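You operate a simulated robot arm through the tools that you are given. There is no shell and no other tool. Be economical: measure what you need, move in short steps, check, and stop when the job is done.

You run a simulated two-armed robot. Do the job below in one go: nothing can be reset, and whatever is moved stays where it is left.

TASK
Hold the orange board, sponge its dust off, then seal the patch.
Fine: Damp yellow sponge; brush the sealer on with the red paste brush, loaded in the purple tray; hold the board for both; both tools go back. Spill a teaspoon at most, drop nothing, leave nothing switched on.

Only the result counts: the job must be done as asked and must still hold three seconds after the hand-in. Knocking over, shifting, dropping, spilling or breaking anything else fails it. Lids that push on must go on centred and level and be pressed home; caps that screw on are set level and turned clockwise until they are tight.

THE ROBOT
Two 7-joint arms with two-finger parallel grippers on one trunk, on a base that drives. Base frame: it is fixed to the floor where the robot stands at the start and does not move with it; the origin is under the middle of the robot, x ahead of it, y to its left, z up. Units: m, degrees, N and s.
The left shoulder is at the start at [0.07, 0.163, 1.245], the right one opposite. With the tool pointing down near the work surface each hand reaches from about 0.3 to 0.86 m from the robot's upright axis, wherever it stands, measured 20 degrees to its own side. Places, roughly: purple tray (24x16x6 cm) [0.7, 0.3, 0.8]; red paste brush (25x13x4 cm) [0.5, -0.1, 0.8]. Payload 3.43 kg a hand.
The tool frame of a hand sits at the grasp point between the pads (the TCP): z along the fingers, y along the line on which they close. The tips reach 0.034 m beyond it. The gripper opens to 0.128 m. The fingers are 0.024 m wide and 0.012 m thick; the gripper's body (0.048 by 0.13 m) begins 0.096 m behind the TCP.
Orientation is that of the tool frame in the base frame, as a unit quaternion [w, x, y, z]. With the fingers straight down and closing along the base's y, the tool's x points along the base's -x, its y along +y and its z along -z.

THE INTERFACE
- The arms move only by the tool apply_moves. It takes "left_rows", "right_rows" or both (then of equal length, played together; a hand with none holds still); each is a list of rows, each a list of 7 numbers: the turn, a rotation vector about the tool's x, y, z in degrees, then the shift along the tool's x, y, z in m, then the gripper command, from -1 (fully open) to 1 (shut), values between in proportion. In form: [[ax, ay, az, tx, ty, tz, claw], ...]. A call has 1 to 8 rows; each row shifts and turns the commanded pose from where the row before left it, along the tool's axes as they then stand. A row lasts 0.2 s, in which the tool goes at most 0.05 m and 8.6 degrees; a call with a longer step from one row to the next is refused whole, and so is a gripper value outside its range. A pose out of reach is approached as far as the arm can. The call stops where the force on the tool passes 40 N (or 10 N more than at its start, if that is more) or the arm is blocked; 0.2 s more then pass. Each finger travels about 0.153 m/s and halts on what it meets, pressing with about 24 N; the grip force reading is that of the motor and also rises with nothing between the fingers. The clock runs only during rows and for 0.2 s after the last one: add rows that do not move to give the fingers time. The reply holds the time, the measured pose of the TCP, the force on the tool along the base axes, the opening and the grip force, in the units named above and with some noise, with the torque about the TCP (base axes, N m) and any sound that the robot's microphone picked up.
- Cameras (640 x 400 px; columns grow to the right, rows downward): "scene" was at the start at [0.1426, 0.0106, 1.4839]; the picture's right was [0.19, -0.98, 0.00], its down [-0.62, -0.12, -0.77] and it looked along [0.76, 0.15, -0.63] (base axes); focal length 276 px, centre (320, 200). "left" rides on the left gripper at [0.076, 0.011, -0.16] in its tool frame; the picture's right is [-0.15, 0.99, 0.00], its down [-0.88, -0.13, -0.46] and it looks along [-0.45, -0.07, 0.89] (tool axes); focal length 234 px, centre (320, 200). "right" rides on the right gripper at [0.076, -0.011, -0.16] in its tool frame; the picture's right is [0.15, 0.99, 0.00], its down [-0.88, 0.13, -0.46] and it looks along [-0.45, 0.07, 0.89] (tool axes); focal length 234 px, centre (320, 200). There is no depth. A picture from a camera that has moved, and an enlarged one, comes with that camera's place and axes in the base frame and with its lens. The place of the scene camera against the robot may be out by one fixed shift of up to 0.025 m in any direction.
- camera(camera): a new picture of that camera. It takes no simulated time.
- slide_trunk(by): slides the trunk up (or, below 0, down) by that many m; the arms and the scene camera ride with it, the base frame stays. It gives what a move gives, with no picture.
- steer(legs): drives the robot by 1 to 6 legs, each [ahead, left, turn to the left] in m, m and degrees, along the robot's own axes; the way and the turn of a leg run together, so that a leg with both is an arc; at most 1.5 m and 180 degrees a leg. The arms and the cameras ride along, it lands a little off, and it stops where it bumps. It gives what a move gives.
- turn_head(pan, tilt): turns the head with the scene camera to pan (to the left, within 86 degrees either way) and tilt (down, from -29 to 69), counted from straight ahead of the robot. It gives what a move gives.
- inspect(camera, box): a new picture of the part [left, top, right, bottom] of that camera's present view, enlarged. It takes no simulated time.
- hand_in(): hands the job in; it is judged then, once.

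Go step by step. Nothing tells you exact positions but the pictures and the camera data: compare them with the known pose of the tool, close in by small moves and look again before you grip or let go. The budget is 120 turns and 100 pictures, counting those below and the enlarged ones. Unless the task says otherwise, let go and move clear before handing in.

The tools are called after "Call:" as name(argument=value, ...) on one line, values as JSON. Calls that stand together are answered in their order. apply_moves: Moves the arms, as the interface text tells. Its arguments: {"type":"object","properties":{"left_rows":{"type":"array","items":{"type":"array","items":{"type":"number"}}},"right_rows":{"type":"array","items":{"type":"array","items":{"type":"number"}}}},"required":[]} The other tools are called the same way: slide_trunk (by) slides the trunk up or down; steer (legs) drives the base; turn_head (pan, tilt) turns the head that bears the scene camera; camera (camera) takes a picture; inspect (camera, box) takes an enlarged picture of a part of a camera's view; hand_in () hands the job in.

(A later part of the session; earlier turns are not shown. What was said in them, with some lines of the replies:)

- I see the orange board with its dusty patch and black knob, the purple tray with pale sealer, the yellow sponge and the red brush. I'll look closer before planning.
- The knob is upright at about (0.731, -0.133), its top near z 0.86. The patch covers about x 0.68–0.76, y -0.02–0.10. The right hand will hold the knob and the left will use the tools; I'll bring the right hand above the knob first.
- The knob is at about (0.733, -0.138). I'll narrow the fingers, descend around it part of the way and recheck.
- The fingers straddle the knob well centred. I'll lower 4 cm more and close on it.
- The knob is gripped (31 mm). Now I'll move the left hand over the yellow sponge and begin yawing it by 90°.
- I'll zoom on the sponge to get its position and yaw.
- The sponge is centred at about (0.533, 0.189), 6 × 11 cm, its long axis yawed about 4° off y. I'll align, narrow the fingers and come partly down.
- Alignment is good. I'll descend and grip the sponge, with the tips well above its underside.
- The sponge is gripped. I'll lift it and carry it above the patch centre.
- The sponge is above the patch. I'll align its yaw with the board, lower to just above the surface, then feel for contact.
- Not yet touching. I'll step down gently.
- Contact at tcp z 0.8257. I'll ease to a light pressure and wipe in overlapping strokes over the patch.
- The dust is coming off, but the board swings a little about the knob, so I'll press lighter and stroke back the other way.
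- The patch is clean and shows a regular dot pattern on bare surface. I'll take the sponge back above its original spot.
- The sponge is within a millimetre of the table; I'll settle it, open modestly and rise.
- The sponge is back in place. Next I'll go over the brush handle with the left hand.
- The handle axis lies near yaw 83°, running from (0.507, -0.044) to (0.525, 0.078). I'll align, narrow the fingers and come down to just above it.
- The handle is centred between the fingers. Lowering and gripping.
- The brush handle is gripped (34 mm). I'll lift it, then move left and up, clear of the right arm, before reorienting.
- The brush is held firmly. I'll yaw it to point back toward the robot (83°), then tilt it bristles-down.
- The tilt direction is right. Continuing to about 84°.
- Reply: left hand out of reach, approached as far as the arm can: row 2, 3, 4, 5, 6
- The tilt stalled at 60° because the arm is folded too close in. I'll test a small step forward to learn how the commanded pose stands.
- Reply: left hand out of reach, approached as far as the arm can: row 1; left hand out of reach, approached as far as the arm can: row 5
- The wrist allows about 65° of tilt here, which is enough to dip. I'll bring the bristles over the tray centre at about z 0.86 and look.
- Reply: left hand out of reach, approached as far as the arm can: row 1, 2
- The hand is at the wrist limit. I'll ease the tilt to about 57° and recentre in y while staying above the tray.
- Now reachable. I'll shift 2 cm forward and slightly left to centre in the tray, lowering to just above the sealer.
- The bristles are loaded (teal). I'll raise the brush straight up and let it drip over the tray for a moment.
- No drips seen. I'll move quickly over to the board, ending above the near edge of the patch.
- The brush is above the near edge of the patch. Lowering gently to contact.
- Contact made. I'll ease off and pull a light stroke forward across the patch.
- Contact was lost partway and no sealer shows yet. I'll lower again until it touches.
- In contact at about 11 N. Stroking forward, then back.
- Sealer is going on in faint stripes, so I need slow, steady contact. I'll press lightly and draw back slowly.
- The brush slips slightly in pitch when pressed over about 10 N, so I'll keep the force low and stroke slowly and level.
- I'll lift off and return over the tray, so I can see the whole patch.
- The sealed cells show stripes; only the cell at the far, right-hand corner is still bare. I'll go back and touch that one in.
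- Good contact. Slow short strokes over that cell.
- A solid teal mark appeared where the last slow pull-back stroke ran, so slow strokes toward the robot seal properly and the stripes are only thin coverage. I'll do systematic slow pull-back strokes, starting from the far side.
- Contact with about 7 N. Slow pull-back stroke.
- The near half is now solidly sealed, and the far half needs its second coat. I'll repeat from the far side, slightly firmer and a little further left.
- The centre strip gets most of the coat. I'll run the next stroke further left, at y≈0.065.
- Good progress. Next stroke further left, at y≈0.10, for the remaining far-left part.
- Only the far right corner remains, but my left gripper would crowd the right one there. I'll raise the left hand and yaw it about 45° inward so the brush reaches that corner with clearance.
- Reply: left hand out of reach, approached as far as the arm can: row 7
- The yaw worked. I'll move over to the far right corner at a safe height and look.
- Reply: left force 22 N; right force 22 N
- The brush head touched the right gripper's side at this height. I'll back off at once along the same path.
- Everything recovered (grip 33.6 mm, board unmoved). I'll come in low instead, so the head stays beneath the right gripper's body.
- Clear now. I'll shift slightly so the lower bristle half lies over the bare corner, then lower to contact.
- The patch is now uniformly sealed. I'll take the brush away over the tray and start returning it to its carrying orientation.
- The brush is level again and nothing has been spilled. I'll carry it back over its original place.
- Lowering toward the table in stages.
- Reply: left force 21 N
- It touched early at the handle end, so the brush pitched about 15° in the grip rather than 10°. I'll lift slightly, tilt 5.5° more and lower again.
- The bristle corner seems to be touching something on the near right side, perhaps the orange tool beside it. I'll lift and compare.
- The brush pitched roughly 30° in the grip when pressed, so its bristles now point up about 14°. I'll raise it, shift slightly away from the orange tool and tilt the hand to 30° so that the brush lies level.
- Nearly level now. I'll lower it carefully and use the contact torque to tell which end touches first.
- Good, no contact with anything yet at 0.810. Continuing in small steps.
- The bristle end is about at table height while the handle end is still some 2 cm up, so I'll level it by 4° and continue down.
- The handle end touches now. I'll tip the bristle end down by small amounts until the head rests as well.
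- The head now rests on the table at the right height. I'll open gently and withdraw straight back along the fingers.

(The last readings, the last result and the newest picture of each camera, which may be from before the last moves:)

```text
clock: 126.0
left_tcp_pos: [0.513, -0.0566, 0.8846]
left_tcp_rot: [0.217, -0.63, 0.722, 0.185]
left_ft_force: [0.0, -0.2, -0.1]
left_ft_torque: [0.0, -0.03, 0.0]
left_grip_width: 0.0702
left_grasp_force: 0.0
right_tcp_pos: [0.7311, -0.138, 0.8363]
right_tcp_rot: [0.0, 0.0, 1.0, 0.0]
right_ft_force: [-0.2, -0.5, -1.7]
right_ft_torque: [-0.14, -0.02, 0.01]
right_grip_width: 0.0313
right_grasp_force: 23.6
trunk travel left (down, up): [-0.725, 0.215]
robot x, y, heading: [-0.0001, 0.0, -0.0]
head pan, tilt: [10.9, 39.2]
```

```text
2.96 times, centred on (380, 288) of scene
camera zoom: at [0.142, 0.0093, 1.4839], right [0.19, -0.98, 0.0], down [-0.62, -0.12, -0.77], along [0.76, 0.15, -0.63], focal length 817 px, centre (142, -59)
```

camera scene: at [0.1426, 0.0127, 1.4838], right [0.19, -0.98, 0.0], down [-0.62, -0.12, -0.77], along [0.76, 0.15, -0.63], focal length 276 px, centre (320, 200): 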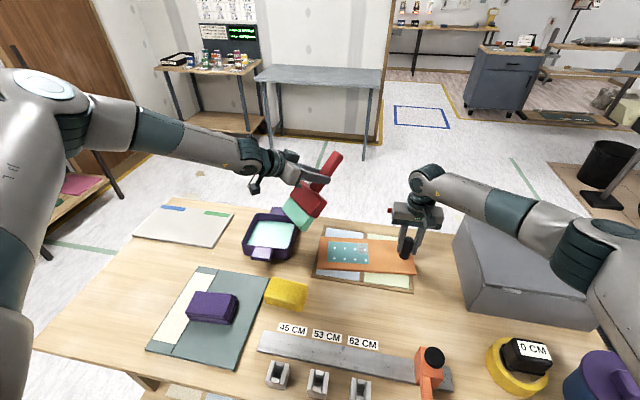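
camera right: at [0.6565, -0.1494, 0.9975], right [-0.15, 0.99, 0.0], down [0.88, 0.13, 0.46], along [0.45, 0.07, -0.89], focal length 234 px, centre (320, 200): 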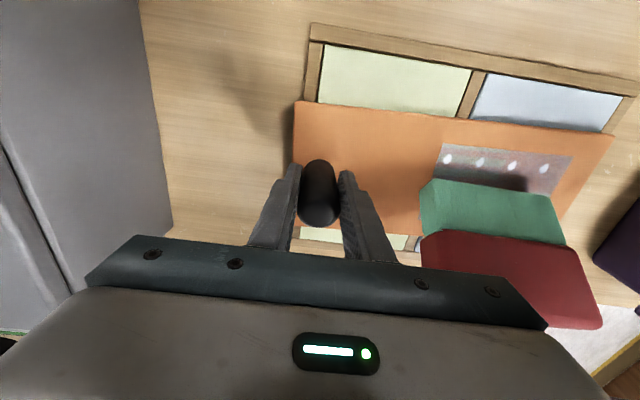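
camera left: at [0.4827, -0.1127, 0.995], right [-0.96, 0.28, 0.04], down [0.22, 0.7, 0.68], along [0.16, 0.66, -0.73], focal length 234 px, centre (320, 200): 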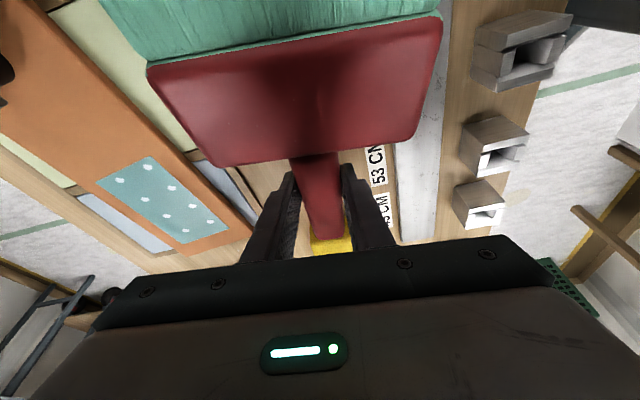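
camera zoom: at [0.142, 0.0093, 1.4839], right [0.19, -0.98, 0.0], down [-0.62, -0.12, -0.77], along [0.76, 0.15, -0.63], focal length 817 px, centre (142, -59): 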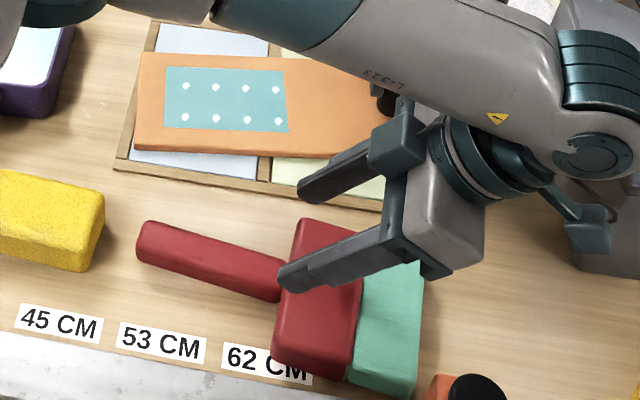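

The brush lies flat, back in its place and clear of the orange tool. I'll lift the left arm away to the left.

Call:
apply_moves(left_rows=[[0, 0, 0, -0.0164, 0, -0.0251, -0.1], [0, 0, 0, -0.0164, 0, -0.0251, -0.1], [0, 0, 0, -0.0398, 0.0055, 0.0116, -0.1], [0, 0, 0, -0.0398, 0.0055, 0.0116, -0.1], [0, 0, 0, -0.0398, 0.0055, 0.0116, -0.1], [0, 0, 0, -0.0398, 0.0055, 0.0116, -0.1], [0, 0, 0, -0.0398, 0.0055, 0.0116, -0.1]])

Call:
apply_moves(right_rows=[[0, 0, 0, 0, 0, 0, 0.4], [0, 0, 0, 0, 0, 0, 0], [0, 0, 0, 0, 0, 0, -0.25], [0, 0, 0, 0, 0, -0.03, -0.25], [0, 0, 0, 0, 0, -0.045, -0.25], [0, 0, 0, 0, 0, -0.045, -0.25], [0, 0, 0, 0, 0, -0.045, -0.25]])

Call:
camera(camera="scene")

```text
clock: 127.6
left_tcp_pos: [0.5134, 0.148, 1.0029]
left_tcp_rot: [0.217, -0.63, 0.722, 0.184]
left_ft_force: [0.6, 0.4, -1.0]
left_ft_torque: [-0.02, -0.01, 0.01]
left_grip_width: 0.0704
left_grasp_force: 0.1
right_tcp_pos: [0.7313, -0.1377, 0.8378]
right_tcp_rot: [0.0, -0.001, 1.0, -0.001]
right_ft_force: [-0.6, 0.2, -1.6]
right_ft_torque: [-0.17, -0.01, -0.01]
right_grip_width: 0.0311
right_grasp_force: 23.8
trunk travel left (down, up): [-0.725, 0.215]
robot x, y, heading: [0.0012, -0.0016, -0.1]
head pan, tilt: [10.9, 39.2]
```

```text
clock: 129.2
left_tcp_pos: [0.5124, 0.1461, 1.0052]
left_tcp_rot: [0.217, -0.63, 0.722, 0.185]
left_ft_force: [-0.1, -0.7, 0.2]
left_ft_torque: [-0.01, -0.02, -0.02]
left_grip_width: 0.0704
left_grasp_force: 0.0
right_tcp_pos: [0.7312, -0.1368, 1.0022]
right_tcp_rot: [0.0, 0.0, 1.0, 0.0]
right_ft_force: [-0.1, 0.3, 0.3]
right_ft_torque: [-0.02, 0.01, 0.01]
right_grip_width: 0.0799
right_grasp_force: 0.1
trunk travel left (down, up): [-0.725, 0.215]
robot x, y, heading: [0.0001, -0.0002, -0.0]
head pan, tilt: [10.9, 39.2]
```

```text
3 pictures are left
camera scene: at [0.1416, 0.011, 1.4839], right [0.19, -0.98, 0.0], down [-0.62, -0.12, -0.77], along [0.76, 0.15, -0.63], focal length 276 px, centre (320, 200)
```

scene: 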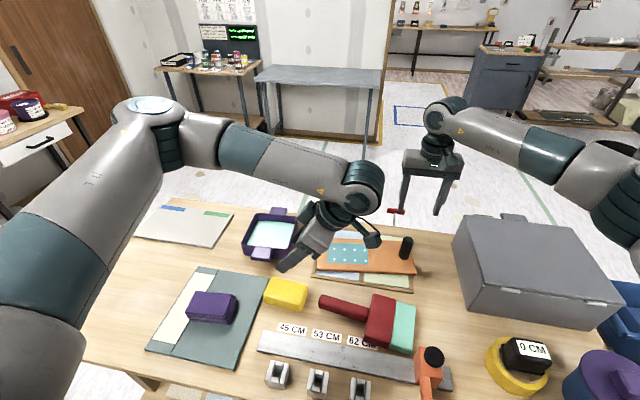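

Everything matches the starting layout. The patch is sealed, the sponge and brush are back, both hands are clear, and the neighbouring items are unmoved. Handing in.

Call:
hand_in()

```text
The job is handed in.
```

I've handed the job in. I held the orange board by its knob while I sponged it clean and brushed sealer over the whole patch, and I saw no spill.

- **Sponge:** it is back in its original place.
- **Brush:** it is back in its place, but about 1 cm off and turned a few degrees.
- **Knocks:** the loaded brush bumped my right gripper once while I was sealing. When I first tried to set it down, it pressed on something nearby, probably the orange tool. The final picture shows the surrounding items where they started.
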